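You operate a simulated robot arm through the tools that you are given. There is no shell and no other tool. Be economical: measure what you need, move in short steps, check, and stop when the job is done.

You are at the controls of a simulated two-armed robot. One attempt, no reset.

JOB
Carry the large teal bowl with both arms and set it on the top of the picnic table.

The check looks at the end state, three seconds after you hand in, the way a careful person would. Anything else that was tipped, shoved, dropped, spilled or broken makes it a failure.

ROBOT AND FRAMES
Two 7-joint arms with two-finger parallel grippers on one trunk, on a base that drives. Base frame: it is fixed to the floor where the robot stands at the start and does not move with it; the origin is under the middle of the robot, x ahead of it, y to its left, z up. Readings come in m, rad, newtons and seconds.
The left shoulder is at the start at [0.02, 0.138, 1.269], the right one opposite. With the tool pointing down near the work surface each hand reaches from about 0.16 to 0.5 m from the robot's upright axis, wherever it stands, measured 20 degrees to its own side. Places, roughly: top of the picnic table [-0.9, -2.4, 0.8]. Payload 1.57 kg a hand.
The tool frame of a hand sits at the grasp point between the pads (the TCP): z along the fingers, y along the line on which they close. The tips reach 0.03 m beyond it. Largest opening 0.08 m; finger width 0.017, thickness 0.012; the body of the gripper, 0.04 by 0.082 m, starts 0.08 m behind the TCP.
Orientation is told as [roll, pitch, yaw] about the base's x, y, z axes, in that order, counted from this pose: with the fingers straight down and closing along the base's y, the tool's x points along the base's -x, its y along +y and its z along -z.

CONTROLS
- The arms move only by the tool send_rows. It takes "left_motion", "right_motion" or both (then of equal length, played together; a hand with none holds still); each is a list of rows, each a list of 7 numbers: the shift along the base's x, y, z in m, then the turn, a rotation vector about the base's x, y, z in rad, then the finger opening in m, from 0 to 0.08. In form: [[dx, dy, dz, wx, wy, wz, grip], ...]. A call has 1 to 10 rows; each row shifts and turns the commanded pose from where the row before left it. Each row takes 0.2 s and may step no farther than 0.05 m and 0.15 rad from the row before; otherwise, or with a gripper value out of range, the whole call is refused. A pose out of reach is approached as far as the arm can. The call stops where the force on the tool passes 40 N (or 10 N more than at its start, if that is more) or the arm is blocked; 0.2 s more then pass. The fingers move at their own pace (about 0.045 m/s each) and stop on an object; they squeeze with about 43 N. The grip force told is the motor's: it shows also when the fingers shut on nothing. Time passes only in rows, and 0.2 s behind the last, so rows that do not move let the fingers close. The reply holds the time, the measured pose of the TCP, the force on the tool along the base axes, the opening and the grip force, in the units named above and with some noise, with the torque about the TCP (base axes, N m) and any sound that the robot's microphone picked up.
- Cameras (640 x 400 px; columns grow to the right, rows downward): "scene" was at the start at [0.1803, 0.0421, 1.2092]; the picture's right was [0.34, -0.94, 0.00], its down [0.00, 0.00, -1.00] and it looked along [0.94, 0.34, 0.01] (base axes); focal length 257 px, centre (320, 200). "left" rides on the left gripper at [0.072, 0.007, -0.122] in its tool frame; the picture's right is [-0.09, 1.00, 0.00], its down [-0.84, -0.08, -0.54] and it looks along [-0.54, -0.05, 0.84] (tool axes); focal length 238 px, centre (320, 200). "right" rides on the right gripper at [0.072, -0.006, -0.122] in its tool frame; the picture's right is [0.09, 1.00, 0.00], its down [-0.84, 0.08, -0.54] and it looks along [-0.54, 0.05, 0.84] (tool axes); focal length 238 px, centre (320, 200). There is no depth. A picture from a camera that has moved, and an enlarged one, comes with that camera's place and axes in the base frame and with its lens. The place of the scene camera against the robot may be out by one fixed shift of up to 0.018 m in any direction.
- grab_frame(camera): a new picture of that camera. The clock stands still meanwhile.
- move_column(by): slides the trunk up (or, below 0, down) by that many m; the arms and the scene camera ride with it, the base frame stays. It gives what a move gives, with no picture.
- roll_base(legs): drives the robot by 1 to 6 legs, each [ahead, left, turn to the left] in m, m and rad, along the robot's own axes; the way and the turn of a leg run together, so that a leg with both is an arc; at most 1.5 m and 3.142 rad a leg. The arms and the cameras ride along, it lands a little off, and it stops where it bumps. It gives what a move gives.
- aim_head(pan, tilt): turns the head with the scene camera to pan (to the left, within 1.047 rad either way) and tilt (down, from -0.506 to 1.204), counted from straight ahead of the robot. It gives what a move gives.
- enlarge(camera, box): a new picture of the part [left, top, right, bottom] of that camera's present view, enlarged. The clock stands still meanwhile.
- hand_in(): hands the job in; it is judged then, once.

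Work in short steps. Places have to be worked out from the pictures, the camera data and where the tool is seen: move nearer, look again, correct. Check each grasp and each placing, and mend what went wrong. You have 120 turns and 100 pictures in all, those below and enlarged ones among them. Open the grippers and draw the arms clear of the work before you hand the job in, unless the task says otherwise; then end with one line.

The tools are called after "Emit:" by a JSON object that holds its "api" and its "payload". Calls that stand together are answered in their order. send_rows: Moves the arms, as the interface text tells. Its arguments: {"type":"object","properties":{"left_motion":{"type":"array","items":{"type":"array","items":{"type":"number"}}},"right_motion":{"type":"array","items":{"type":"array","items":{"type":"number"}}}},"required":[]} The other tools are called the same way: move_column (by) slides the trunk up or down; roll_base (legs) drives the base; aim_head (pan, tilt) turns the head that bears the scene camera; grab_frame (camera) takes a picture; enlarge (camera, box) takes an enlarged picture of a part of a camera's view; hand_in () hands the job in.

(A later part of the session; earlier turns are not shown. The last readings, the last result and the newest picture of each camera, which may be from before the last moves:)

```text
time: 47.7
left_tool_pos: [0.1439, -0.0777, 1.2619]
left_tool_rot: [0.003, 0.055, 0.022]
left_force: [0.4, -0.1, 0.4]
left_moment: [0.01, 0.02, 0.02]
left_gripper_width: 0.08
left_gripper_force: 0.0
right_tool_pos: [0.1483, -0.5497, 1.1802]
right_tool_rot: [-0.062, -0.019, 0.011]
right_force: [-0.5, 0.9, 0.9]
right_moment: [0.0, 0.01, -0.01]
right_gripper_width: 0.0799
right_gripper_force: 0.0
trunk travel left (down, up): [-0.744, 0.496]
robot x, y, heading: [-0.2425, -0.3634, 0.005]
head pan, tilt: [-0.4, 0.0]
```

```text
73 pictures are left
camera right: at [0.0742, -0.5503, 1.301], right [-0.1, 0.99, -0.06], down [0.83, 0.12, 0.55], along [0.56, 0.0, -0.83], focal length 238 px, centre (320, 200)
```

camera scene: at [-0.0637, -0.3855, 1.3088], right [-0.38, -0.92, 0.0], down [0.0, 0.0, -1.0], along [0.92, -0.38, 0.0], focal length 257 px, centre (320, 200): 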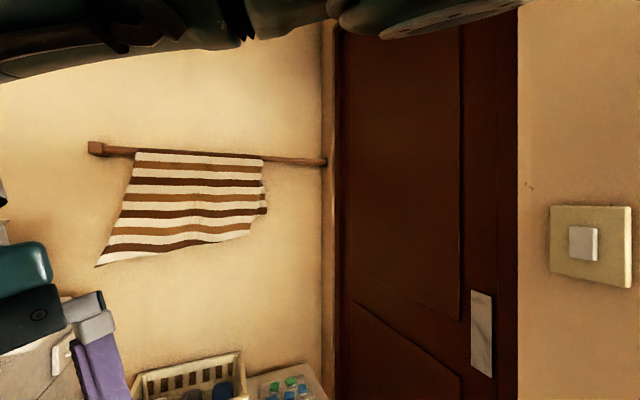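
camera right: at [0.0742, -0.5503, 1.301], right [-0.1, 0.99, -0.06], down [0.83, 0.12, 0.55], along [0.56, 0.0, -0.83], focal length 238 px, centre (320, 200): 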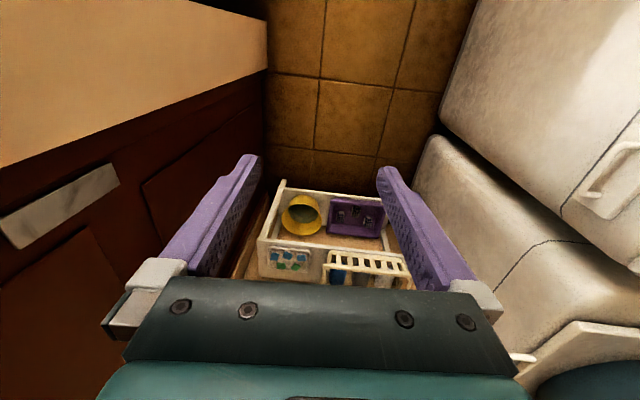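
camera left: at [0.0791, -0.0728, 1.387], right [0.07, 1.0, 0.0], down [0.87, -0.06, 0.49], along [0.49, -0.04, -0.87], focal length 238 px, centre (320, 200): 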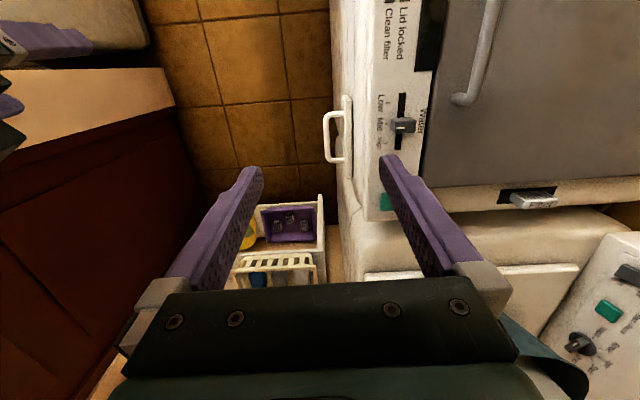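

The right hand is now straight. I turn about 60° left and drive along the corridor to stand in front of machine 2, hands still short of the bowl.

Emit:
{"api": "roll_base", "payload": {"legs": [[0, 0, 0.5], [0.0, 0, 0.54]]}}

Emit:
{"api": "roll_base", "payload": {"legs": [[0.247, -0.539, 0]]}}

Emit:
{"api": "aim_head", "payload": {"pan": 0.0, "tilt": 0.3}}

Emit:
{"api": "grab_frame", "payload": {"camera": "scene"}}

```text
time: 51.0
left_tool_pos: [-0.2904, 0.1149, 1.2616]
left_tool_rot: [0.002, 0.055, 1.054]
left_force: [0.1, -0.6, 0.2]
left_moment: [0.02, 0.03, -0.01]
left_gripper_width: 0.0801
left_gripper_force: 0.1
right_tool_pos: [0.1174, -0.1231, 1.1805]
right_tool_rot: [-0.062, -0.019, 1.045]
right_force: [0.9, 0.0, 0.1]
right_moment: [-0.01, -0.02, -0.01]
right_gripper_width: 0.0801
right_gripper_force: 0.0
trunk travel left (down, up): [-0.744, 0.496]
robot x, y, heading: [-0.2442, -0.3646, 1.041]
head pan, tilt: [-0.4, 0.0]
```

```text
time: 52.6
left_tool_pos: [-0.183, 0.1019, 1.2626]
left_tool_rot: [0.006, 0.057, 1.055]
left_force: [0.8, 0.0, 0.2]
left_moment: [-0.02, 0.0, -0.03]
left_gripper_width: 0.08
left_gripper_force: 0.1
right_tool_pos: [0.2273, -0.1332, 1.1801]
right_tool_rot: [-0.061, -0.022, 1.043]
right_force: [-0.3, -0.6, 0.0]
right_moment: [-0.01, -0.01, 0.01]
right_gripper_width: 0.08
right_gripper_force: 0.0
trunk travel left (down, up): [-0.744, 0.496]
robot x, y, heading: [-0.1328, -0.3758, 1.037]
head pan, tilt: [-0.4, 0.0]
stopped in leg 1: the robot was blocked; the commanded pose is now the measured one
```

```text
time: 53.4
left_tool_pos: [-0.1816, 0.1025, 1.2622]
left_tool_rot: [0.004, 0.056, 1.054]
left_force: [0.5, -0.5, 0.6]
left_moment: [0.01, 0.0, -0.02]
left_gripper_width: 0.0799
left_gripper_force: 0.1
right_tool_pos: [0.2272, -0.1336, 1.1806]
right_tool_rot: [-0.062, -0.02, 1.044]
right_force: [0.2, 0.3, -0.4]
right_moment: [0.03, 0.03, -0.03]
right_gripper_width: 0.08
right_gripper_force: 0.0
trunk travel left (down, up): [-0.744, 0.496]
robot x, y, heading: [-0.1351, -0.3751, 1.048]
head pan, tilt: [0.0, 0.3]
```

```text
72 pictures are left
camera scene: at [-0.0403, -0.1969, 1.2811], right [0.86, -0.5, 0.0], down [-0.15, -0.25, -0.96], along [0.48, 0.82, -0.3], focal length 257 px, centre (320, 200)
```

scene: 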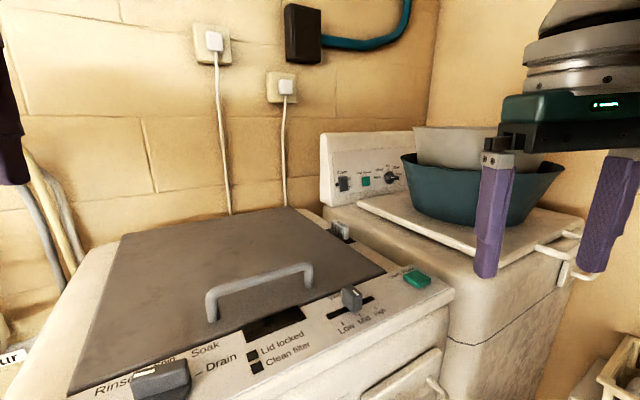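

Blocked again at x≈-0.13. I look right and up to find what the right arm might be touching.

Emit:
{"api": "aim_head", "payload": {"pan": -1.04, "tilt": -0.4}}

Emit:
{"api": "grab_frame", "payload": {"camera": "scene"}}

Emit:
{"api": "aim_head", "payload": {"pan": -1.04, "tilt": 0.6}}

Emit:
{"api": "grab_frame", "payload": {"camera": "scene"}}

```text
time: 54.7
left_tool_pos: [-0.1826, 0.102, 1.2615]
left_tool_rot: [0.005, 0.055, 1.053]
left_force: [0.2, 0.5, 0.9]
left_moment: [-0.01, 0.0, 0.0]
left_gripper_width: 0.0802
left_gripper_force: 0.0
right_tool_pos: [0.2273, -0.1335, 1.1809]
right_tool_rot: [-0.06, -0.021, 1.044]
right_force: [-0.3, 0.5, -0.9]
right_moment: [-0.03, 0.01, -0.02]
right_gripper_width: 0.0801
right_gripper_force: 0.2
trunk travel left (down, up): [-0.744, 0.496]
robot x, y, heading: [-0.1339, -0.3766, 1.042]
head pan, tilt: [-1.04, -0.4]
```

```text
71 pictures are left
camera scene: at [-0.0143, -0.2773, 1.3417], right [0.0, -1.0, 0.0], down [0.39, 0.0, -0.92], along [0.92, 0.0, 0.39], focal length 257 px, centre (320, 200)
```

scene: 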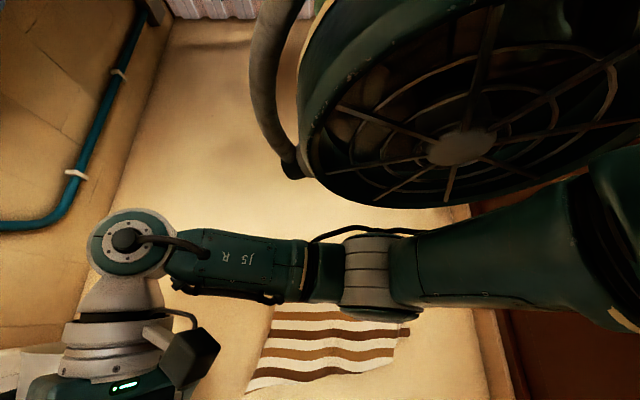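

```text
time: 56.0
left_tool_pos: [-0.1828, 0.1036, 1.2622]
left_tool_rot: [0.004, 0.056, 1.055]
left_force: [0.1, -0.2, -0.7]
left_moment: [0.0, 0.0, 0.02]
left_gripper_width: 0.08
left_gripper_force: 0.1
right_tool_pos: [0.2265, -0.1338, 1.1812]
right_tool_rot: [-0.061, -0.022, 1.044]
right_force: [-0.2, -0.4, -0.3]
right_moment: [-0.02, 0.04, -0.02]
right_gripper_width: 0.0799
right_gripper_force: 0.1
trunk travel left (down, up): [-0.744, 0.496]
robot x, y, heading: [-0.1325, -0.3772, 1.037]
head pan, tilt: [-1.04, 0.6]
```

```text
70 pictures are left
camera scene: at [0.0009, -0.2773, 1.2536], right [0.0, -1.0, 0.0], down [-0.56, 0.0, -0.83], along [0.83, 0.0, -0.56], focal length 257 px, centre (320, 200)
```

scene: 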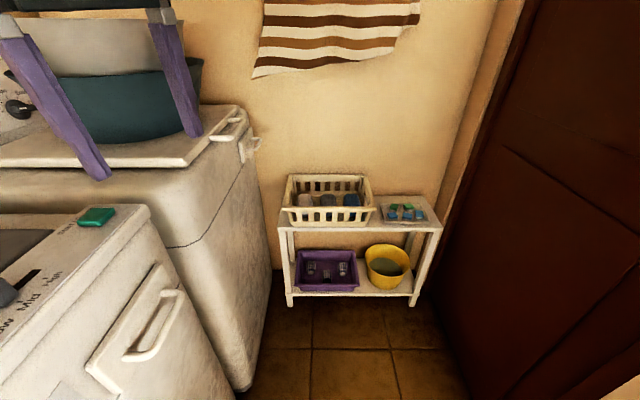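

A big green caged lamp/fan hangs overhead – that's what blocks the head. I lower the trunk 0.1 m and shoot the same view to triangulate its height.

Emit:
{"api": "move_column", "payload": {"by": -0.1}}

Emit:
{"api": "aim_head", "payload": {"pan": -1.04, "tilt": -0.4}}

Emit:
{"api": "grab_frame", "payload": {"camera": "scene"}}

```text
time: 57.3
left_tool_pos: [-0.1817, 0.1024, 1.162]
left_tool_rot: [0.004, 0.056, 1.053]
left_force: [0.4, 0.6, 0.1]
left_moment: [0.02, 0.02, -0.02]
left_gripper_width: 0.0799
left_gripper_force: 0.0
right_tool_pos: [0.2269, -0.1329, 1.0812]
right_tool_rot: [-0.063, -0.021, 1.045]
right_force: [-0.1, 0.2, -0.6]
right_moment: [0.01, -0.01, 0.0]
right_gripper_width: 0.0798
right_gripper_force: 0.0
trunk travel left (down, up): [-0.644, 0.596]
robot x, y, heading: [-0.1324, -0.3806, 1.044]
head pan, tilt: [-1.04, 0.6]
```

```text
time: 58.6
left_tool_pos: [-0.1817, 0.1031, 1.1631]
left_tool_rot: [0.003, 0.055, 1.054]
left_force: [-0.5, 0.0, 0.3]
left_moment: [0.0, -0.02, -0.01]
left_gripper_width: 0.0798
left_gripper_force: 0.0
right_tool_pos: [0.2258, -0.1334, 1.081]
right_tool_rot: [-0.06, -0.02, 1.041]
right_force: [-1.1, 0.2, -0.4]
right_moment: [-0.02, 0.03, 0.01]
right_gripper_width: 0.0799
right_gripper_force: 0.0
trunk travel left (down, up): [-0.644, 0.596]
robot x, y, heading: [-0.1329, -0.3746, 1.039]
head pan, tilt: [-1.04, -0.4]
```

```text
69 pictures are left
camera scene: at [-0.0143, -0.2773, 1.2417], right [0.0, -1.0, 0.0], down [0.39, 0.0, -0.92], along [0.92, 0.0, 0.39], focal length 257 px, centre (320, 200)
```

scene: 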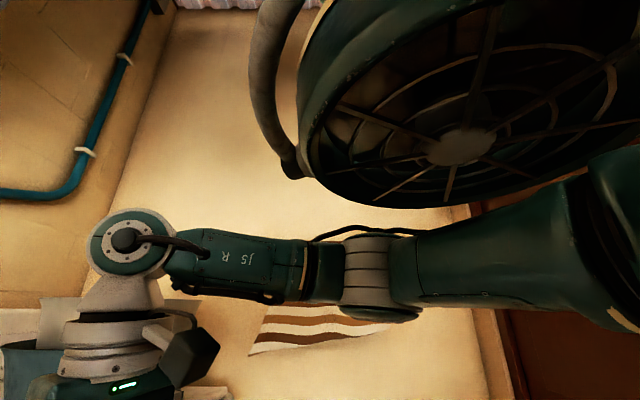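

That "lamp" rides with the camera: it's the robot's own shoulder. The real overhead obstacle was the cloth; now with the trunk at its starting height I retry the drive.

Emit:
{"api": "roll_base", "payload": {"legs": [[0.1, -0.25, 0]]}}

```text
time: 59.3
left_tool_pos: [-0.1826, 0.1024, 1.1621]
left_tool_rot: [0.004, 0.056, 1.055]
left_force: [0.0, -0.6, -0.8]
left_moment: [0.01, 0.02, -0.01]
left_gripper_width: 0.08
left_gripper_force: 0.1
right_tool_pos: [0.2266, -0.1331, 1.0807]
right_tool_rot: [-0.062, -0.021, 1.046]
right_force: [-0.1, -0.2, 0.3]
right_moment: [-0.04, -0.03, -0.04]
right_gripper_width: 0.0799
right_gripper_force: 0.1
trunk travel left (down, up): [-0.644, 0.596]
robot x, y, heading: [-0.1356, -0.3788, 1.037]
head pan, tilt: [-1.04, -0.4]
stopped in leg 1: the robot was blocked; the commanded pose is now the measured one
```

Same stop, independent of trunk height, so a tall fixed part of the robot must hit something overhead (e.g. the hanging cloth). I back away and look up at that spot.

Emit:
{"api": "roll_base", "payload": {"legs": [[0.13, 0.15, 0], [0, 0, -1.0]]}}

Emit:
{"api": "aim_head", "payload": {"pan": -0.3, "tilt": -0.5}}

Emit:
{"api": "grab_frame", "payload": {"camera": "scene"}}

Emit:
{"api": "aim_head", "payload": {"pan": 0.5, "tilt": -0.5}}

Emit:
{"api": "grab_frame", "payload": {"camera": "scene"}}

```text
time: 63.4
left_tool_pos: [0.1791, 0.1145, 1.1618]
left_tool_rot: [0.006, 0.055, 0.063]
left_force: [0.7, -0.3, 0.0]
left_moment: [0.01, 0.01, -0.06]
left_gripper_width: 0.08
left_gripper_force: 0.0
right_tool_pos: [0.2043, -0.3573, 1.0799]
right_tool_rot: [-0.06, -0.02, 0.057]
right_force: [-0.5, -0.4, 0.3]
right_moment: [-0.01, 0.03, -0.04]
right_gripper_width: 0.0797
right_gripper_force: 0.0
trunk travel left (down, up): [-0.644, 0.596]
robot x, y, heading: [-0.1964, -0.1866, 0.051]
head pan, tilt: [-1.04, -0.4]
```

```text
time: 64.5
left_tool_pos: [0.179, 0.1142, 1.1626]
left_tool_rot: [0.002, 0.056, 0.065]
left_force: [-0.4, 0.7, 0.8]
left_moment: [-0.02, 0.01, -0.02]
left_gripper_width: 0.0798
left_gripper_force: 0.1
right_tool_pos: [0.2054, -0.3568, 1.0815]
right_tool_rot: [-0.06, -0.02, 0.056]
right_force: [0.3, 0.3, 0.2]
right_moment: [-0.03, 0.01, 0.01]
right_gripper_width: 0.0802
right_gripper_force: 0.1
trunk travel left (down, up): [-0.644, 0.596]
robot x, y, heading: [-0.1943, -0.1874, 0.051]
head pan, tilt: [-0.3, -0.499]
```

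```text
68 pictures are left
camera scene: at [-0.0344, -0.1882, 1.2488], right [-0.24, -0.97, 0.0], down [0.46, -0.12, -0.88], along [0.85, -0.21, 0.48], focal length 257 px, centre (320, 200)
```

scene: 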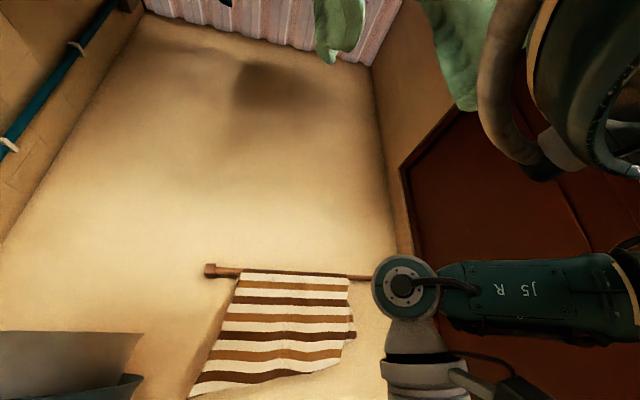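

```text
time: 65.6
left_tool_pos: [0.1773, 0.1134, 1.1617]
left_tool_rot: [0.004, 0.056, 0.065]
left_force: [-0.9, -0.5, -0.2]
left_moment: [0.03, 0.0, -0.03]
left_gripper_width: 0.08
left_gripper_force: 0.1
right_tool_pos: [0.2064, -0.3571, 1.0805]
right_tool_rot: [-0.062, -0.021, 0.055]
right_force: [-0.5, 0.3, -0.2]
right_moment: [0.0, -0.01, 0.02]
right_gripper_width: 0.0801
right_gripper_force: 0.0
trunk travel left (down, up): [-0.644, 0.596]
robot x, y, heading: [-0.1944, -0.1861, 0.054]
head pan, tilt: [0.499, -0.499]
```

```text
67 pictures are left
camera scene: at [-0.0423, -0.1367, 1.2488], right [0.52, -0.85, 0.0], down [0.41, 0.25, -0.88], along [0.75, 0.46, 0.48], focal length 257 px, centre (320, 200)
```

scene: 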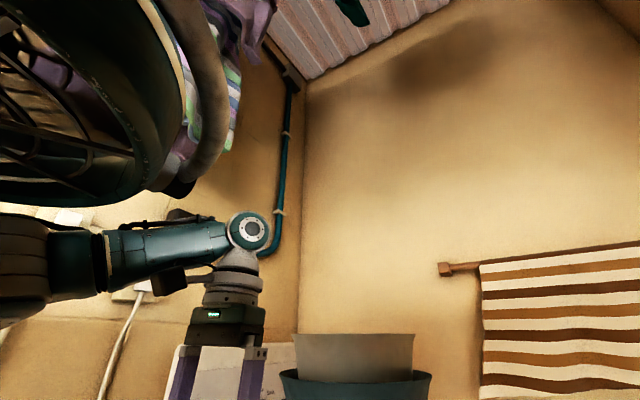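

Garments hang overhead with lower ends near z≈1.8 around (0.26,-0.32) and (0.1,-0.65); my raised elbows catch them. I bring the hands to equal inner positions, go to the corridor middle, lower the trunk and retry there.

Emit:
{"api": "send_rows", "payload": {"left_motion": [[0, -0.03, 0, 0, 0, 0, 0.08], [0, -0.03, 0, 0, 0, 0, 0.08], [0, -0.03, 0, 0, -0.05, 0, 0.08]], "right_motion": [[0, 0, 0.03, 0.03, 0, 0, 0.08], [0, 0, 0.03, 0.03, 0, 0, 0.08], [0, 0, 0.02, 0, 0.02, 0, 0.08]]}}

Emit:
{"api": "roll_base", "payload": {"legs": [[0, 0, -0.05], [-0.03, -0.23, 0]]}}

Emit:
{"api": "move_column", "payload": {"by": -0.25}}

Emit:
{"api": "roll_base", "payload": {"legs": [[0.35, 0, 0]]}}

```text
time: 66.4
left_tool_pos: [0.1771, 0.0237, 1.1624]
left_tool_rot: [0.001, 0.006, 0.065]
left_force: [-0.3, 0.1, -0.6]
left_moment: [0.02, -0.01, 0.03]
left_gripper_width: 0.0799
left_gripper_force: 0.1
right_tool_pos: [0.2005, -0.3614, 1.1465]
right_tool_rot: [-0.005, 0.033, 0.042]
right_force: [0.2, -0.7, -0.9]
right_moment: [-0.01, -0.02, 0.0]
right_gripper_width: 0.0801
right_gripper_force: 0.1
trunk travel left (down, up): [-0.644, 0.596]
robot x, y, heading: [-0.1968, -0.1923, 0.054]
head pan, tilt: [0.499, -0.499]
```

```text
time: 68.6
left_tool_pos: [0.1573, -0.2197, 1.1618]
left_tool_rot: [0.003, 0.007, 0.019]
left_force: [-0.1, -0.3, -0.3]
left_moment: [-0.02, 0.01, 0.0]
left_gripper_width: 0.0799
left_gripper_force: 0.1
right_tool_pos: [0.1644, -0.6042, 1.1473]
right_tool_rot: [-0.006, 0.03, 0.006]
right_force: [-0.4, -0.5, -0.7]
right_moment: [0.01, 0.0, -0.01]
right_gripper_width: 0.0801
right_gripper_force: 0.1
trunk travel left (down, up): [-0.644, 0.596]
robot x, y, heading: [-0.2166, -0.4158, 0.005]
head pan, tilt: [0.499, -0.499]
```

```text
time: 71.1
left_tool_pos: [0.1591, -0.2208, 0.9126]
left_tool_rot: [0.001, 0.006, 0.019]
left_force: [0.1, 0.4, 0.2]
left_moment: [-0.01, -0.02, 0.02]
left_gripper_width: 0.0798
left_gripper_force: 0.0
right_tool_pos: [0.1645, -0.6049, 0.8967]
right_tool_rot: [-0.009, 0.032, 0.004]
right_force: [0.3, -1.0, 0.3]
right_moment: [0.0, 0.0, 0.0]
right_gripper_width: 0.0802
right_gripper_force: 0.0
trunk travel left (down, up): [-0.394, 0.846]
robot x, y, heading: [-0.2206, -0.4156, 0.006]
head pan, tilt: [0.499, -0.499]
```

```text
time: 72.5
left_tool_pos: [0.2494, -0.2183, 0.9114]
left_tool_rot: [0.002, 0.008, 0.019]
left_force: [-0.5, 0.8, 0.5]
left_moment: [0.01, -0.03, 0.0]
left_gripper_width: 0.0798
left_gripper_force: 0.0
right_tool_pos: [0.2533, -0.6035, 0.8957]
right_tool_rot: [-0.007, 0.037, 0.0]
right_force: [-0.3, -0.2, -1.1]
right_moment: [-0.02, -0.05, 0.0]
right_gripper_width: 0.0799
right_gripper_force: 0.0
trunk travel left (down, up): [-0.394, 0.846]
robot x, y, heading: [-0.1327, -0.4169, 0.001]
head pan, tilt: [0.499, -0.499]
stopped in leg 1: the robot was blocked; the commanded pose is now the measured one
```

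The stop is the same regardless of height, so it's a floor-level limit around x>-0.13 for y<0. I'll instead approach over the side that proved free (y>0): raise, back off, shift left, then go ahead.

Emit:
{"api": "roll_base", "payload": {"legs": [[-0.12, 0, 0]]}}

Emit:
{"api": "move_column", "payload": {"by": 0.32}}

Emit:
{"api": "roll_base", "payload": {"legs": [[0, 0.6, 0], [0.3, 0, 0]]}}

Emit:
{"api": "aim_head", "payload": {"pan": 0.0, "tilt": 0.3}}

Emit:
{"api": "grab_frame", "payload": {"camera": "scene"}}

```text
time: 73.7
left_tool_pos: [0.1326, -0.2201, 0.9121]
left_tool_rot: [0.001, 0.006, 0.015]
left_force: [-1.3, -1.4, 0.4]
left_moment: [0.0, -0.03, 0.01]
left_gripper_width: 0.08
left_gripper_force: 0.0
right_tool_pos: [0.1369, -0.6046, 0.8956]
right_tool_rot: [-0.007, 0.032, -0.001]
right_force: [0.0, 0.0, 0.0]
right_moment: [-0.02, 0.02, 0.03]
right_gripper_width: 0.0801
right_gripper_force: 0.0
trunk travel left (down, up): [-0.394, 0.846]
robot x, y, heading: [-0.249, -0.4147, 0.005]
head pan, tilt: [0.499, -0.499]
```

```text
time: 76.8
left_tool_pos: [0.1326, -0.2206, 1.232]
left_tool_rot: [-0.001, 0.005, 0.015]
left_force: [0.0, -0.1, 0.2]
left_moment: [0.02, 0.02, -0.01]
left_gripper_width: 0.0799
left_gripper_force: 0.1
right_tool_pos: [0.1369, -0.6045, 1.2157]
right_tool_rot: [-0.006, 0.033, 0.0]
right_force: [0.4, -0.1, -1.3]
right_moment: [-0.04, 0.01, 0.0]
right_gripper_width: 0.0801
right_gripper_force: 0.1
trunk travel left (down, up): [-0.714, 0.526]
robot x, y, heading: [-0.2505, -0.4137, 0.007]
head pan, tilt: [0.499, -0.499]
```

```text
time: 81.9
left_tool_pos: [0.4327, 0.3766, 1.232]
left_tool_rot: [0.0, 0.005, 0.009]
left_force: [0.7, -0.6, 0.0]
left_moment: [-0.01, 0.03, 0.02]
left_gripper_width: 0.0798
left_gripper_force: 0.0
right_tool_pos: [0.435, -0.0075, 1.2159]
right_tool_rot: [-0.008, 0.033, -0.007]
right_force: [0.5, 0.1, 0.4]
right_moment: [-0.04, 0.0, -0.03]
right_gripper_width: 0.0802
right_gripper_force: 0.1
trunk travel left (down, up): [-0.714, 0.526]
robot x, y, heading: [0.051, 0.1829, -0.002]
head pan, tilt: [0.499, -0.499]
```

```text
time: 83.0
left_tool_pos: [0.4321, 0.3782, 1.2317]
left_tool_rot: [0.0, 0.005, 0.011]
left_force: [0.3, -0.1, -0.3]
left_moment: [0.01, 0.0, -0.04]
left_gripper_width: 0.0801
left_gripper_force: 0.1
right_tool_pos: [0.4341, -0.0079, 1.2151]
right_tool_rot: [-0.008, 0.033, -0.009]
right_force: [0.1, -0.2, -0.6]
right_moment: [-0.01, -0.03, 0.0]
right_gripper_width: 0.0798
right_gripper_force: 0.0
trunk travel left (down, up): [-0.714, 0.526]
robot x, y, heading: [0.0478, 0.1844, -0.005]
head pan, tilt: [0.0, 0.3]
```

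```text
66 pictures are left
camera scene: at [0.2378, 0.1969, 1.2511], right [0.0, -1.0, 0.0], down [-0.29, 0.0, -0.96], along [0.96, 0.0, -0.29], focal length 257 px, centre (320, 200)
```

scene: 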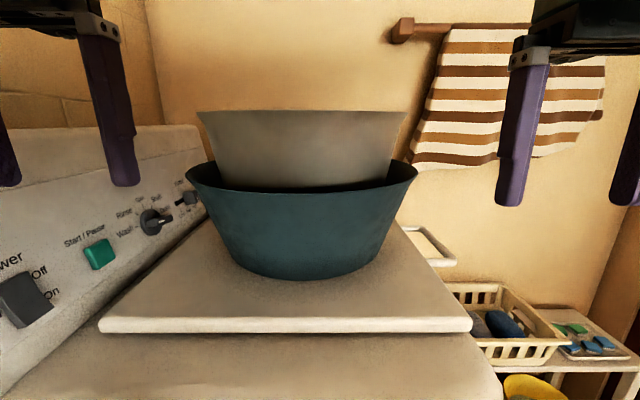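

Free, and the bowl is dead ahead. Now hand-camera views for precise bowl and gap measurement.

Emit:
{"api": "grab_frame", "payload": {"camera": "left"}}

Emit:
{"api": "grab_frame", "payload": {"camera": "right"}}

```text
65 pictures are left
camera left: at [0.3614, 0.3824, 1.3536], right [0.08, 1.0, 0.0], down [0.84, -0.07, 0.54], along [0.54, -0.04, -0.84], focal length 238 px, centre (320, 200)
```

left: 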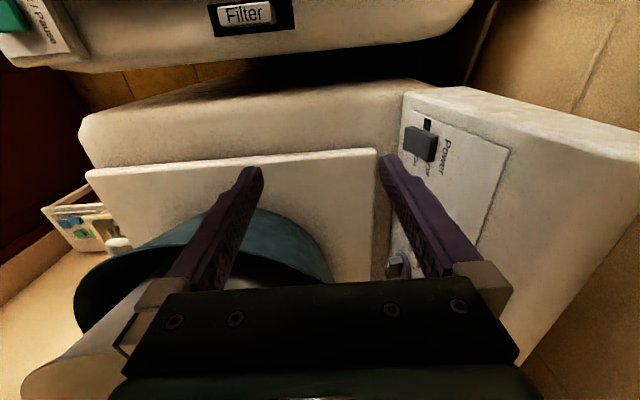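

```text
64 pictures are left
camera right: at [0.3657, -0.0135, 1.3406], right [-0.08, 1.0, 0.0], down [0.86, 0.07, 0.51], along [0.51, 0.04, -0.86], focal length 238 px, centre (320, 200)
```

right: 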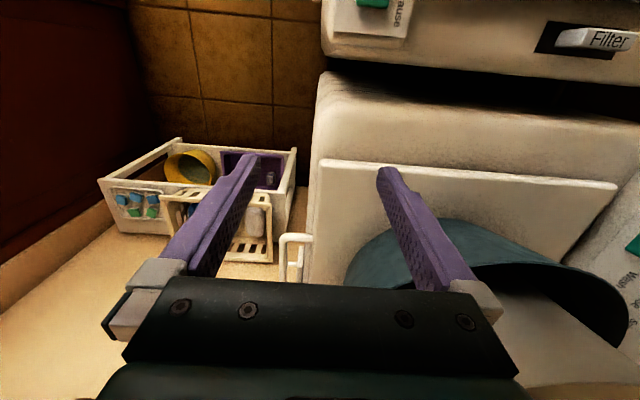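

I raise the trunk moderately for a steeper look into the bowls.

Emit:
{"api": "move_column", "payload": {"by": 0.25}}

Emit:
{"api": "aim_head", "payload": {"pan": 0.05, "tilt": 0.7}}

Emit:
{"api": "grab_frame", "payload": {"camera": "scene"}}

Emit:
{"api": "grab_frame", "payload": {"camera": "left"}}

Emit:
{"api": "grab_frame", "payload": {"camera": "right"}}

```text
time: 85.6
left_tool_pos: [0.4327, 0.3756, 1.4818]
left_tool_rot: [-0.001, 0.006, 0.008]
left_force: [-0.7, 0.6, -0.7]
left_moment: [0.03, 0.01, 0.03]
left_gripper_width: 0.08
left_gripper_force: 0.1
right_tool_pos: [0.4344, -0.0072, 1.4657]
right_tool_rot: [-0.008, 0.034, -0.009]
right_force: [-0.2, -0.1, 0.3]
right_moment: [0.03, 0.01, 0.03]
right_gripper_width: 0.08
right_gripper_force: 0.0
trunk travel left (down, up): [-0.964, 0.276]
robot x, y, heading: [0.0473, 0.1856, -0.003]
head pan, tilt: [0.0, 0.3]
```

```text
time: 86.5
left_tool_pos: [0.4323, 0.3778, 1.4824]
left_tool_rot: [0.001, 0.007, 0.009]
left_force: [-0.3, 0.0, 0.2]
left_moment: [0.02, 0.01, -0.04]
left_gripper_width: 0.0799
left_gripper_force: 0.0
right_tool_pos: [0.4341, -0.0082, 1.4659]
right_tool_rot: [-0.006, 0.033, -0.009]
right_force: [0.9, 0.5, 0.8]
right_moment: [-0.05, -0.01, -0.01]
right_gripper_width: 0.0799
right_gripper_force: 0.0
trunk travel left (down, up): [-0.964, 0.276]
robot x, y, heading: [0.0512, 0.1883, -0.002]
head pan, tilt: [0.051, 0.7]
```

```text
63 pictures are left
camera scene: at [0.2293, 0.2012, 1.465], right [0.05, -1.0, 0.0], down [-0.64, -0.03, -0.77], along [0.76, 0.04, -0.64], focal length 257 px, centre (320, 200)
```

scene: 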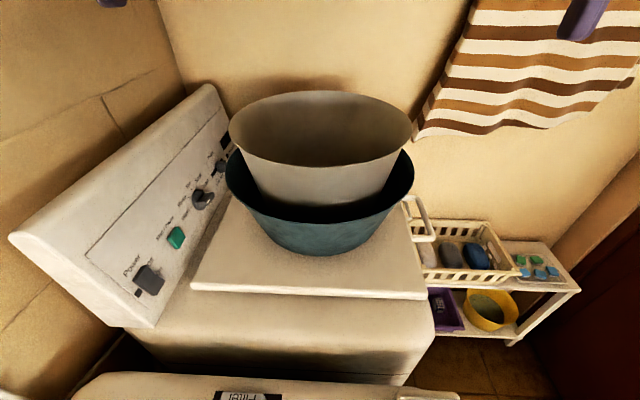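

```text
62 pictures are left
camera left: at [0.3614, 0.3824, 1.6036], right [0.08, 1.0, 0.0], down [0.84, -0.07, 0.54], along [0.54, -0.04, -0.84], focal length 238 px, centre (320, 200)
```

left: 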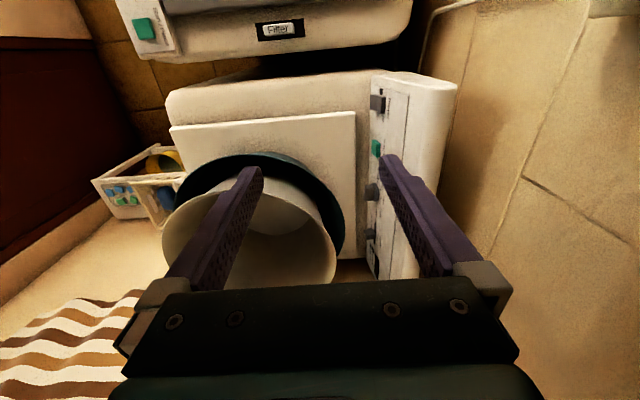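

```text
61 pictures are left
camera right: at [0.3657, -0.0135, 1.5906], right [-0.08, 1.0, 0.0], down [0.86, 0.07, 0.51], along [0.51, 0.04, -0.86], focal length 238 px, centre (320, 200)
```

right: 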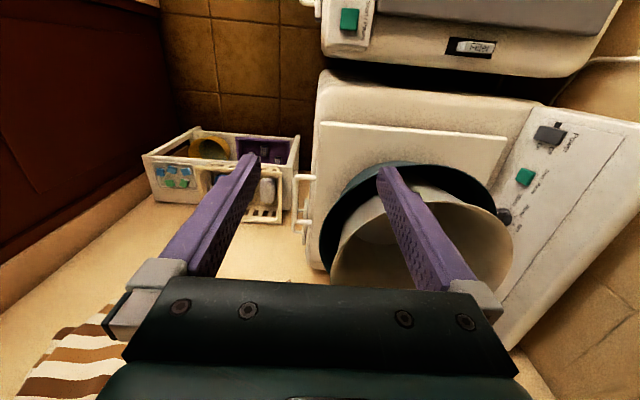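

Beige bowl is empty; estimates: teal rim centre (0.724, 0.214), radius 0.199, rim z 1.169; beige rim radius ≈0.176 at z 1.274, gap ≈0.05 at the teal rim. I drive closer with hands high above the bowls.

Emit:
{"api": "roll_base", "payload": {"legs": [[0.24, 0.027, 0]]}}

Emit:
{"api": "aim_head", "payload": {"pan": 0.0, "tilt": 0.8}}

Emit:
{"api": "grab_frame", "payload": {"camera": "scene"}}

```text
time: 88.3
left_tool_pos: [0.6742, 0.4017, 1.4827]
left_tool_rot: [0.002, 0.005, 0.006]
left_force: [-0.5, -0.1, -0.2]
left_moment: [0.03, -0.02, 0.01]
left_gripper_width: 0.08
left_gripper_force: 0.0
right_tool_pos: [0.6745, 0.0169, 1.4659]
right_tool_rot: [-0.008, 0.032, -0.009]
right_force: [-0.7, 0.0, -1.0]
right_moment: [0.02, -0.02, 0.02]
right_gripper_width: 0.0801
right_gripper_force: 0.0
trunk travel left (down, up): [-0.964, 0.276]
robot x, y, heading: [0.2867, 0.2099, -0.003]
head pan, tilt: [0.051, 0.7]
```

```text
time: 88.9
left_tool_pos: [0.6745, 0.4012, 1.4817]
left_tool_rot: [0.0, 0.005, 0.009]
left_force: [0.9, -0.2, 0.2]
left_moment: [0.01, -0.02, -0.03]
left_gripper_width: 0.0801
left_gripper_force: 0.1
right_tool_pos: [0.6765, 0.0182, 1.4661]
right_tool_rot: [-0.007, 0.033, -0.008]
right_force: [-0.4, -0.1, -0.3]
right_moment: [-0.02, -0.02, 0.02]
right_gripper_width: 0.0801
right_gripper_force: 0.1
trunk travel left (down, up): [-0.964, 0.276]
robot x, y, heading: [0.2894, 0.2124, -0.002]
head pan, tilt: [0.0, 0.799]
```

```text
60 pictures are left
camera scene: at [0.467, 0.2222, 1.4567], right [0.0, -1.0, 0.0], down [-0.72, 0.0, -0.7], along [0.7, 0.0, -0.72], focal length 257 px, centre (320, 200)
```

scene: 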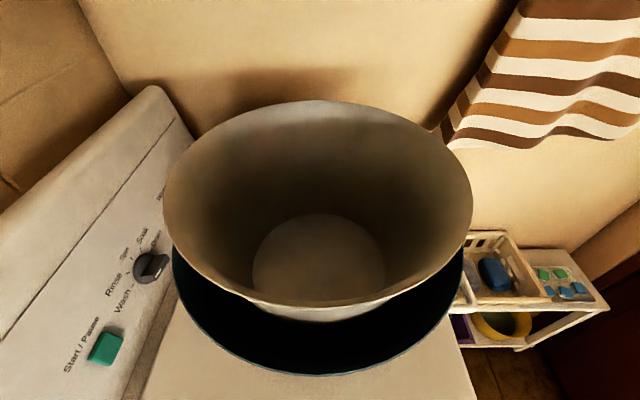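

Good top view: teal near rim at x≈0.52, centres aligned at y≈0.215–0.22. I tilt both hands outward 0.45 rad and spread them, still high.

Emit:
{"api": "send_rows", "payload": {"left_motion": [[0.01, 0.02, -0.005, -0.1, 0, 0, 0.05], [0.01, 0.02, -0.005, -0.12, 0, 0, 0.05], [0.01, 0.02, -0.005, -0.12, 0, 0, 0.05], [0.015, 0.02, -0.005, -0.11, 0, 0, 0.05]], "right_motion": [[0.01, -0.016, 0, 0.1, 0, 0, 0.05], [0.01, -0.016, 0, 0.12, -0.02, 0, 0.05], [0.01, -0.017, 0, 0.12, -0.01, 0, 0.05], [0.013, -0.017, 0, 0.11, 0, 0, 0.05]]}}

```text
time: 89.9
left_tool_pos: [0.7201, 0.4812, 1.4608]
left_tool_rot: [-0.45, 0.01, 0.003]
left_force: [-0.3, 0.3, 0.5]
left_moment: [0.01, -0.02, -0.01]
left_gripper_width: 0.0501
left_gripper_force: 0.0
right_tool_pos: [0.7177, -0.0497, 1.4655]
right_tool_rot: [0.445, 0.004, -0.002]
right_force: [0.3, 0.8, -0.2]
right_moment: [0.03, 0.0, -0.02]
right_gripper_width: 0.0499
right_gripper_force: 0.0
trunk travel left (down, up): [-0.964, 0.276]
robot x, y, heading: [0.2896, 0.213, -0.006]
head pan, tilt: [0.0, 0.799]
```

Reached. I lower the trunk 0.16 so the hands stand just outside and above the rims, then look with the hand cameras.

Emit:
{"api": "move_column", "payload": {"by": -0.16}}

Emit:
{"api": "grab_frame", "payload": {"camera": "left"}}

Emit:
{"api": "grab_frame", "payload": {"camera": "right"}}

Emit:
{"api": "grab_frame", "payload": {"camera": "scene"}}

```text
time: 92.0
left_tool_pos: [0.7233, 0.4958, 1.409]
left_tool_rot: [-0.397, -0.002, 0.009]
left_force: [0.1, 0.2, -0.2]
left_moment: [-0.02, 0.02, 0.0]
left_gripper_width: 0.0501
left_gripper_force: 0.1
right_tool_pos: [0.7239, -0.033, 1.386]
right_tool_rot: [0.498, -0.007, 0.003]
right_force: [0.1, 0.0, 1.2]
right_moment: [-0.02, 0.02, -0.01]
right_gripper_width: 0.0501
right_gripper_force: 0.0
trunk travel left (down, up): [-0.884, 0.356]
robot x, y, heading: [0.2916, 0.2005, 0.004]
head pan, tilt: [0.0, 0.799]
stopped: the arm was blocked; the commanded pose is now the measured one
```

```text
59 pictures are left
camera left: at [0.6512, 0.5479, 1.519], right [0.08, 0.92, -0.38], down [0.83, 0.15, 0.53], along [0.55, -0.36, -0.75], focal length 238 px, centre (320, 200)
```

left: 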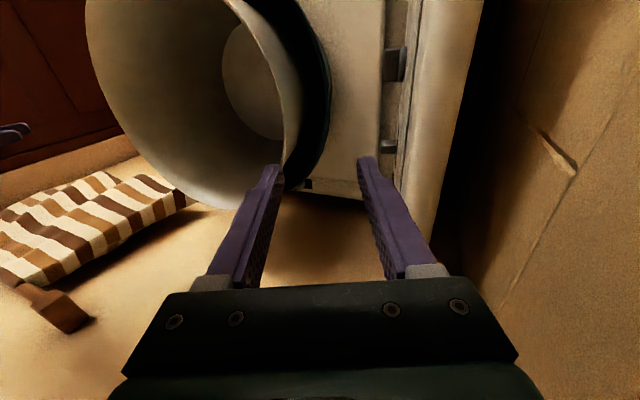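

```text
58 pictures are left
camera right: at [0.6518, -0.0983, 1.4904], right [-0.1, 0.87, 0.48], down [0.83, -0.19, 0.52], along [0.54, 0.45, -0.71], focal length 238 px, centre (320, 200)
```

right: 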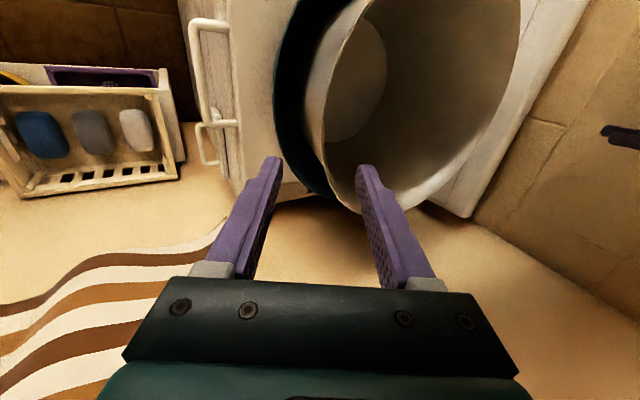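

```text
57 pictures are left
camera scene: at [0.4726, 0.2368, 1.3886], right [0.0, -1.0, -0.05], down [-0.71, 0.04, -0.7], along [0.71, 0.04, -0.71], focal length 257 px, centre (320, 200)
```

scene: 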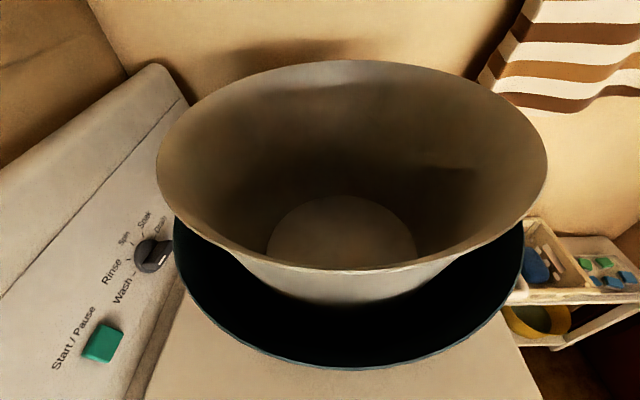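

The left arm got stuck on something on the left wall (plug/black box near y≈0.62) and the robot leaned slightly. I raise the trunk back at once to relieve it.

Emit:
{"api": "move_column", "payload": {"by": 0.1}}

Emit:
{"api": "aim_head", "payload": {"pan": 1.0, "tilt": 0.0}}

Emit:
{"api": "grab_frame", "payload": {"camera": "scene"}}

```text
time: 93.3
left_tool_pos: [0.7184, 0.4619, 1.4821]
left_tool_rot: [-0.449, 0.007, 0.007]
left_force: [-0.6, 0.5, -0.4]
left_moment: [-0.02, 0.02, 0.01]
left_gripper_width: 0.0501
left_gripper_force: 0.2
right_tool_pos: [0.7177, -0.0662, 1.4854]
right_tool_rot: [0.443, 0.004, 0.003]
right_force: [-0.6, -0.2, -0.2]
right_moment: [-0.01, 0.01, -0.01]
right_gripper_width: 0.0502
right_gripper_force: 0.1
trunk travel left (down, up): [-0.984, 0.256]
robot x, y, heading: [0.2906, 0.1921, -0.001]
head pan, tilt: [0.0, 0.799]
```

```text
time: 94.6
left_tool_pos: [0.7189, 0.4622, 1.4811]
left_tool_rot: [-0.451, 0.007, 0.008]
left_force: [-0.6, 0.2, 0.3]
left_moment: [0.02, 0.01, -0.03]
left_gripper_width: 0.05
left_gripper_force: 0.1
right_tool_pos: [0.7174, -0.0673, 1.4869]
right_tool_rot: [0.443, 0.005, 0.003]
right_force: [0.5, 0.6, 0.0]
right_moment: [0.02, -0.02, -0.02]
right_gripper_width: 0.0501
right_gripper_force: 0.1
trunk travel left (down, up): [-0.984, 0.256]
robot x, y, heading: [0.2898, 0.1932, 0.001]
head pan, tilt: [1.0, 0.0]
```

```text
56 pictures are left
camera scene: at [0.4343, 0.2791, 1.549], right [0.84, -0.54, 0.0], down [0.0, 0.0, -1.0], along [0.54, 0.84, 0.0], focal length 257 px, centre (320, 200)
```

scene: 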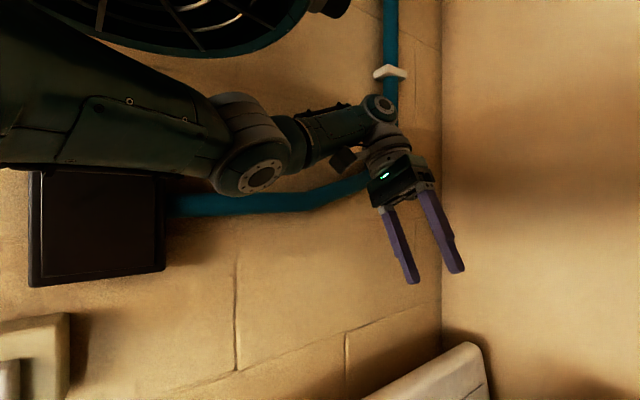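

It was the left elbow over the black box. I step right, away from the wall, and turn 0.35 rad left so the arms straddle the bowl at an angle.

Emit:
{"api": "roll_base", "payload": {"legs": [[0.03, -0.12, 0], [0, 0, 0.35]]}}

Emit:
{"api": "aim_head", "payload": {"pan": 1.0, "tilt": 0.1}}

Emit:
{"api": "grab_frame", "payload": {"camera": "scene"}}

```text
time: 96.9
left_tool_pos: [0.6278, 0.4735, 1.4808]
left_tool_rot: [-0.451, 0.009, 0.361]
left_force: [0.1, -0.7, 0.5]
left_moment: [0.02, 0.0, 0.0]
left_gripper_width: 0.0499
left_gripper_force: 0.1
right_tool_pos: [0.8109, -0.023, 1.4867]
right_tool_rot: [0.443, 0.006, 0.357]
right_force: [0.0, -0.4, 0.2]
right_moment: [0.0, 0.0, 0.0]
right_gripper_width: 0.0502
right_gripper_force: 0.0
trunk travel left (down, up): [-0.984, 0.256]
robot x, y, heading: [0.3191, 0.0731, 0.353]
head pan, tilt: [1.0, 0.0]
```

```text
time: 97.6
left_tool_pos: [0.6275, 0.4753, 1.4814]
left_tool_rot: [-0.449, 0.009, 0.361]
left_force: [0.8, 0.5, -0.2]
left_moment: [-0.01, -0.02, 0.02]
left_gripper_width: 0.0501
left_gripper_force: 0.0
right_tool_pos: [0.8109, -0.0225, 1.486]
right_tool_rot: [0.444, 0.003, 0.357]
right_force: [-0.6, 0.3, -0.6]
right_moment: [0.03, -0.02, 0.01]
right_gripper_width: 0.05
right_gripper_force: 0.1
trunk travel left (down, up): [-0.984, 0.256]
robot x, y, heading: [0.3194, 0.073, 0.355]
head pan, tilt: [1.0, 0.099]
```

```text
55 pictures are left
camera scene: at [0.4294, 0.208, 1.54], right [0.98, -0.22, 0.0], down [-0.02, -0.1, -1.0], along [0.21, 0.97, -0.1], focal length 257 px, centre (320, 200)
```

scene: 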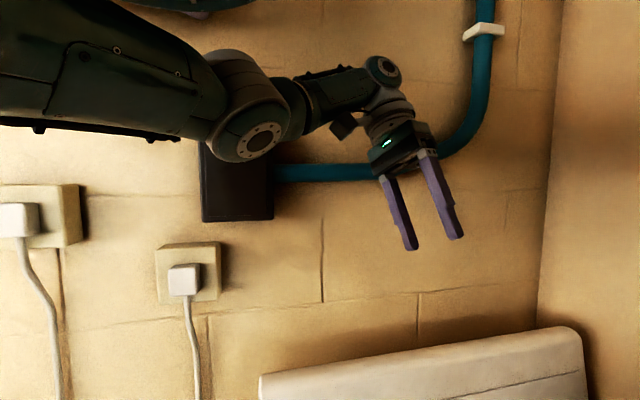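

The elbow looks like it's in front of the box now. I lower in small steps and watch for blockage.

Emit:
{"api": "move_column", "payload": {"by": -0.06}}

Emit:
{"api": "move_column", "payload": {"by": -0.05}}

Emit:
{"api": "grab_frame", "payload": {"camera": "scene"}}

```text
time: 98.6
left_tool_pos: [0.6285, 0.4741, 1.4215]
left_tool_rot: [-0.45, 0.008, 0.361]
left_force: [0.1, 0.0, 0.4]
left_moment: [0.02, -0.01, -0.02]
left_gripper_width: 0.05
left_gripper_force: 0.1
right_tool_pos: [0.8107, -0.0216, 1.4255]
right_tool_rot: [0.444, 0.005, 0.356]
right_force: [0.6, -0.6, 0.9]
right_moment: [0.0, 0.01, -0.01]
right_gripper_width: 0.05
right_gripper_force: 0.1
trunk travel left (down, up): [-0.924, 0.316]
robot x, y, heading: [0.3212, 0.0741, 0.351]
head pan, tilt: [1.0, 0.099]
```

```text
time: 99.5
left_tool_pos: [0.6283, 0.4746, 1.3711]
left_tool_rot: [-0.449, 0.008, 0.361]
left_force: [0.6, -0.1, -0.3]
left_moment: [-0.03, 0.05, 0.0]
left_gripper_width: 0.0502
left_gripper_force: 0.1
right_tool_pos: [0.8102, -0.021, 1.3757]
right_tool_rot: [0.445, 0.007, 0.356]
right_force: [0.2, 0.1, 0.2]
right_moment: [0.01, 0.02, 0.04]
right_gripper_width: 0.05
right_gripper_force: 0.1
trunk travel left (down, up): [-0.874, 0.366]
robot x, y, heading: [0.323, 0.0727, 0.356]
head pan, tilt: [1.0, 0.099]
```

```text
54 pictures are left
camera scene: at [0.4294, 0.208, 1.43], right [0.98, -0.22, 0.0], down [-0.02, -0.1, -1.0], along [0.21, 0.97, -0.1], focal length 257 px, centre (320, 200)
```

scene: 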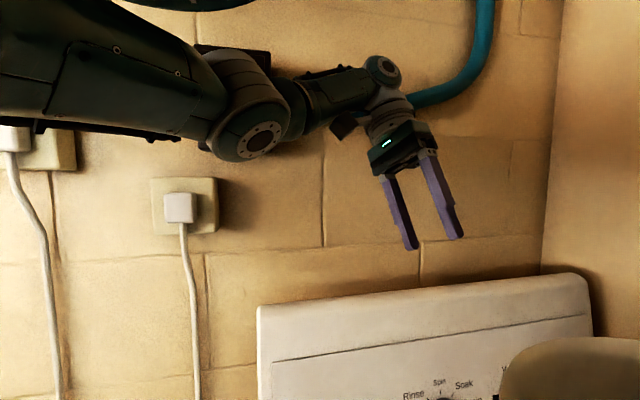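

Clear. One more trunk step brings the hands to the pre-grasp height; then check with the hand cameras.

Emit:
{"api": "move_column", "payload": {"by": -0.07}}

Emit:
{"api": "send_rows", "payload": {"left_motion": [[0.002, -0.009, 0, 0, 0, 0, 0.05], [0, 0, 0, 0, 0, 0, 0.05]], "right_motion": [[0.004, -0.01, 0, 0, 0, 0, 0.05], [0, 0, 0, 0, 0, 0, 0.05]]}}

Emit:
{"api": "grab_frame", "payload": {"camera": "left"}}

Emit:
{"api": "grab_frame", "payload": {"camera": "right"}}

Emit:
{"api": "aim_head", "payload": {"pan": 0.0, "tilt": 0.6}}

Emit:
{"api": "grab_frame", "payload": {"camera": "scene"}}

```text
time: 100.6
left_tool_pos: [0.6274, 0.4753, 1.3016]
left_tool_rot: [-0.45, 0.009, 0.362]
left_force: [-0.2, 1.1, -0.9]
left_moment: [0.03, 0.01, -0.02]
left_gripper_width: 0.0499
left_gripper_force: 0.1
right_tool_pos: [0.8106, -0.0224, 1.3058]
right_tool_rot: [0.443, 0.004, 0.354]
right_force: [0.4, -0.2, -0.2]
right_moment: [0.0, 0.0, 0.01]
right_gripper_width: 0.0501
right_gripper_force: 0.1
trunk travel left (down, up): [-0.804, 0.436]
robot x, y, heading: [0.3199, 0.0728, 0.349]
head pan, tilt: [1.0, 0.099]
```

```text
time: 101.2
left_tool_pos: [0.6289, 0.4649, 1.3004]
left_tool_rot: [-0.448, 0.008, 0.36]
left_force: [-0.2, 0.5, -0.9]
left_moment: [-0.01, -0.01, 0.02]
left_gripper_width: 0.0498
left_gripper_force: 0.0
right_tool_pos: [0.8146, -0.0317, 1.3055]
right_tool_rot: [0.444, 0.007, 0.356]
right_force: [-0.5, 0.8, -0.2]
right_moment: [-0.02, 0.03, -0.02]
right_gripper_width: 0.0503
right_gripper_force: 0.1
trunk travel left (down, up): [-0.804, 0.436]
robot x, y, heading: [0.3203, 0.0739, 0.352]
head pan, tilt: [1.0, 0.099]
```

```text
53 pictures are left
camera left: at [0.5424, 0.4953, 1.4076], right [-0.24, 0.87, -0.43], down [0.73, 0.45, 0.51], along [0.64, -0.19, -0.74], focal length 238 px, centre (320, 200)
```

left: 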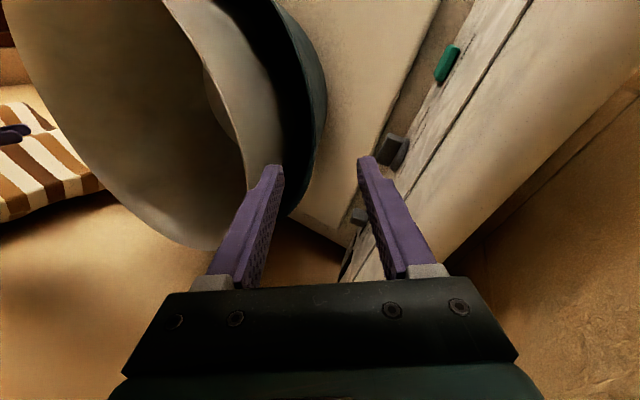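

```text
52 pictures are left
camera right: at [0.7674, -0.1127, 1.4137], right [-0.4, 0.81, 0.43], down [0.84, 0.14, 0.52], along [0.36, 0.57, -0.74], focal length 238 px, centre (320, 200)
```

right: 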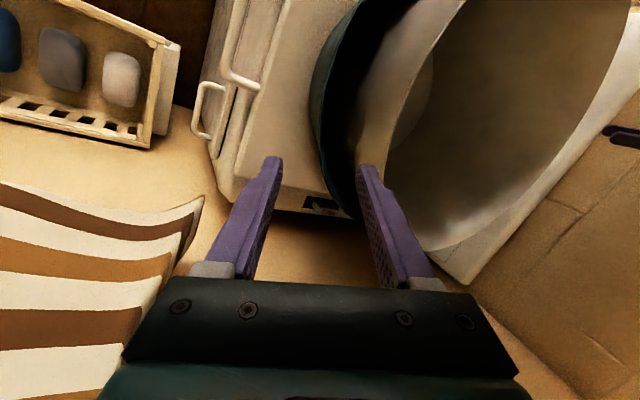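

```text
time: 102.5
left_tool_pos: [0.6297, 0.4655, 1.3011]
left_tool_rot: [-0.45, 0.009, 0.363]
left_force: [-0.1, 0.2, -0.4]
left_moment: [-0.01, 0.01, 0.0]
left_gripper_width: 0.0501
left_gripper_force: 0.2
right_tool_pos: [0.8139, -0.0317, 1.3044]
right_tool_rot: [0.443, 0.006, 0.355]
right_force: [0.6, -0.2, 0.2]
right_moment: [-0.03, 0.02, -0.01]
right_gripper_width: 0.0502
right_gripper_force: 0.1
trunk travel left (down, up): [-0.804, 0.436]
robot x, y, heading: [0.3226, 0.072, 0.353]
head pan, tilt: [0.0, 0.6]
```

```text
51 pictures are left
camera scene: at [0.4924, 0.1488, 1.3138], right [0.35, -0.94, 0.0], down [-0.53, -0.2, -0.83], along [0.77, 0.29, -0.56], focal length 257 px, centre (320, 200)
```

scene: 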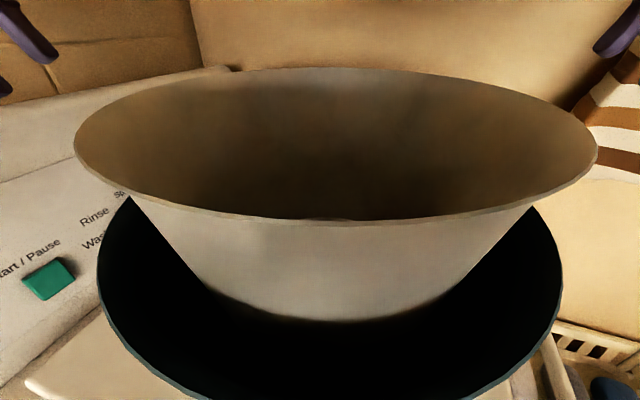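

Both axes line up with the teal rim in the hand views. I advance along the tool axes two-thirds of the way and check again.

Emit:
{"api": "send_rows", "payload": {"left_motion": [[0.0055, -0.015, -0.033, 0, 0, 0, 0.05], [0.0055, -0.015, -0.033, 0, 0, 0, 0.05], [0.0045, -0.012, -0.027, 0, 0, 0, 0.05]], "right_motion": [[-0.0055, 0.015, -0.034, 0, 0, 0, 0.05], [-0.0055, 0.015, -0.034, 0, 0, 0, 0.05], [-0.0045, 0.012, -0.027, 0, 0, 0, 0.05]]}}

Emit:
{"api": "grab_frame", "payload": {"camera": "left"}}

Emit:
{"api": "grab_frame", "payload": {"camera": "right"}}

Emit:
{"api": "grab_frame", "payload": {"camera": "scene"}}

```text
time: 103.2
left_tool_pos: [0.6454, 0.4223, 1.2072]
left_tool_rot: [-0.45, 0.009, 0.362]
left_force: [-0.2, 0.0, 1.0]
left_moment: [0.04, 0.03, 0.02]
left_gripper_width: 0.0499
left_gripper_force: 0.1
right_tool_pos: [0.7974, 0.0085, 1.2095]
right_tool_rot: [0.443, 0.005, 0.356]
right_force: [0.0, 0.0, 0.2]
right_moment: [0.01, 0.02, 0.01]
right_gripper_width: 0.05
right_gripper_force: 0.1
trunk travel left (down, up): [-0.804, 0.436]
robot x, y, heading: [0.3199, 0.0738, 0.352]
head pan, tilt: [0.0, 0.6]
```

```text
50 pictures are left
camera left: at [0.5585, 0.4511, 1.3135], right [-0.23, 0.87, -0.43], down [0.73, 0.45, 0.51], along [0.64, -0.19, -0.74], focal length 238 px, centre (320, 200)
```

left: 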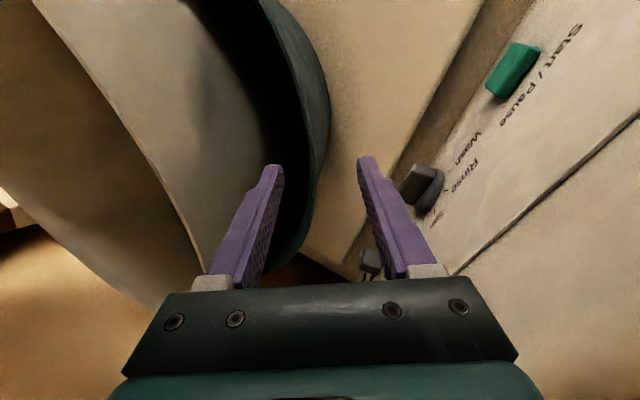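

```text
49 pictures are left
camera right: at [0.7512, -0.0708, 1.3176], right [-0.4, 0.81, 0.43], down [0.84, 0.14, 0.52], along [0.36, 0.57, -0.74], focal length 238 px, centre (320, 200)
```

right: 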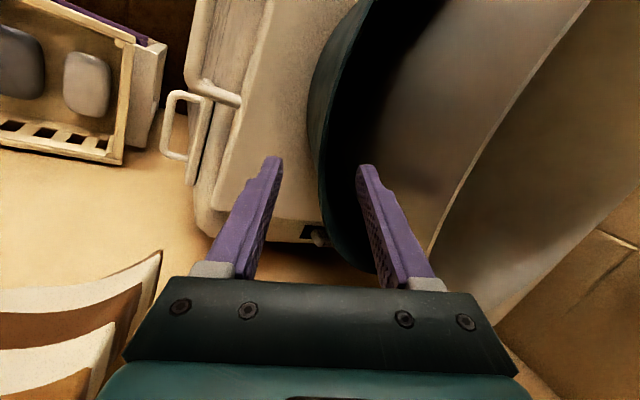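

```text
48 pictures are left
camera scene: at [0.4924, 0.1487, 1.3139], right [0.35, -0.94, 0.0], down [-0.53, -0.2, -0.83], along [0.77, 0.29, -0.56], focal length 257 px, centre (320, 200)
```

scene: 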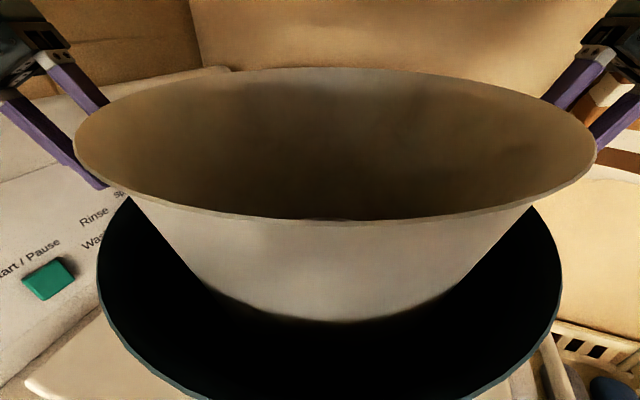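

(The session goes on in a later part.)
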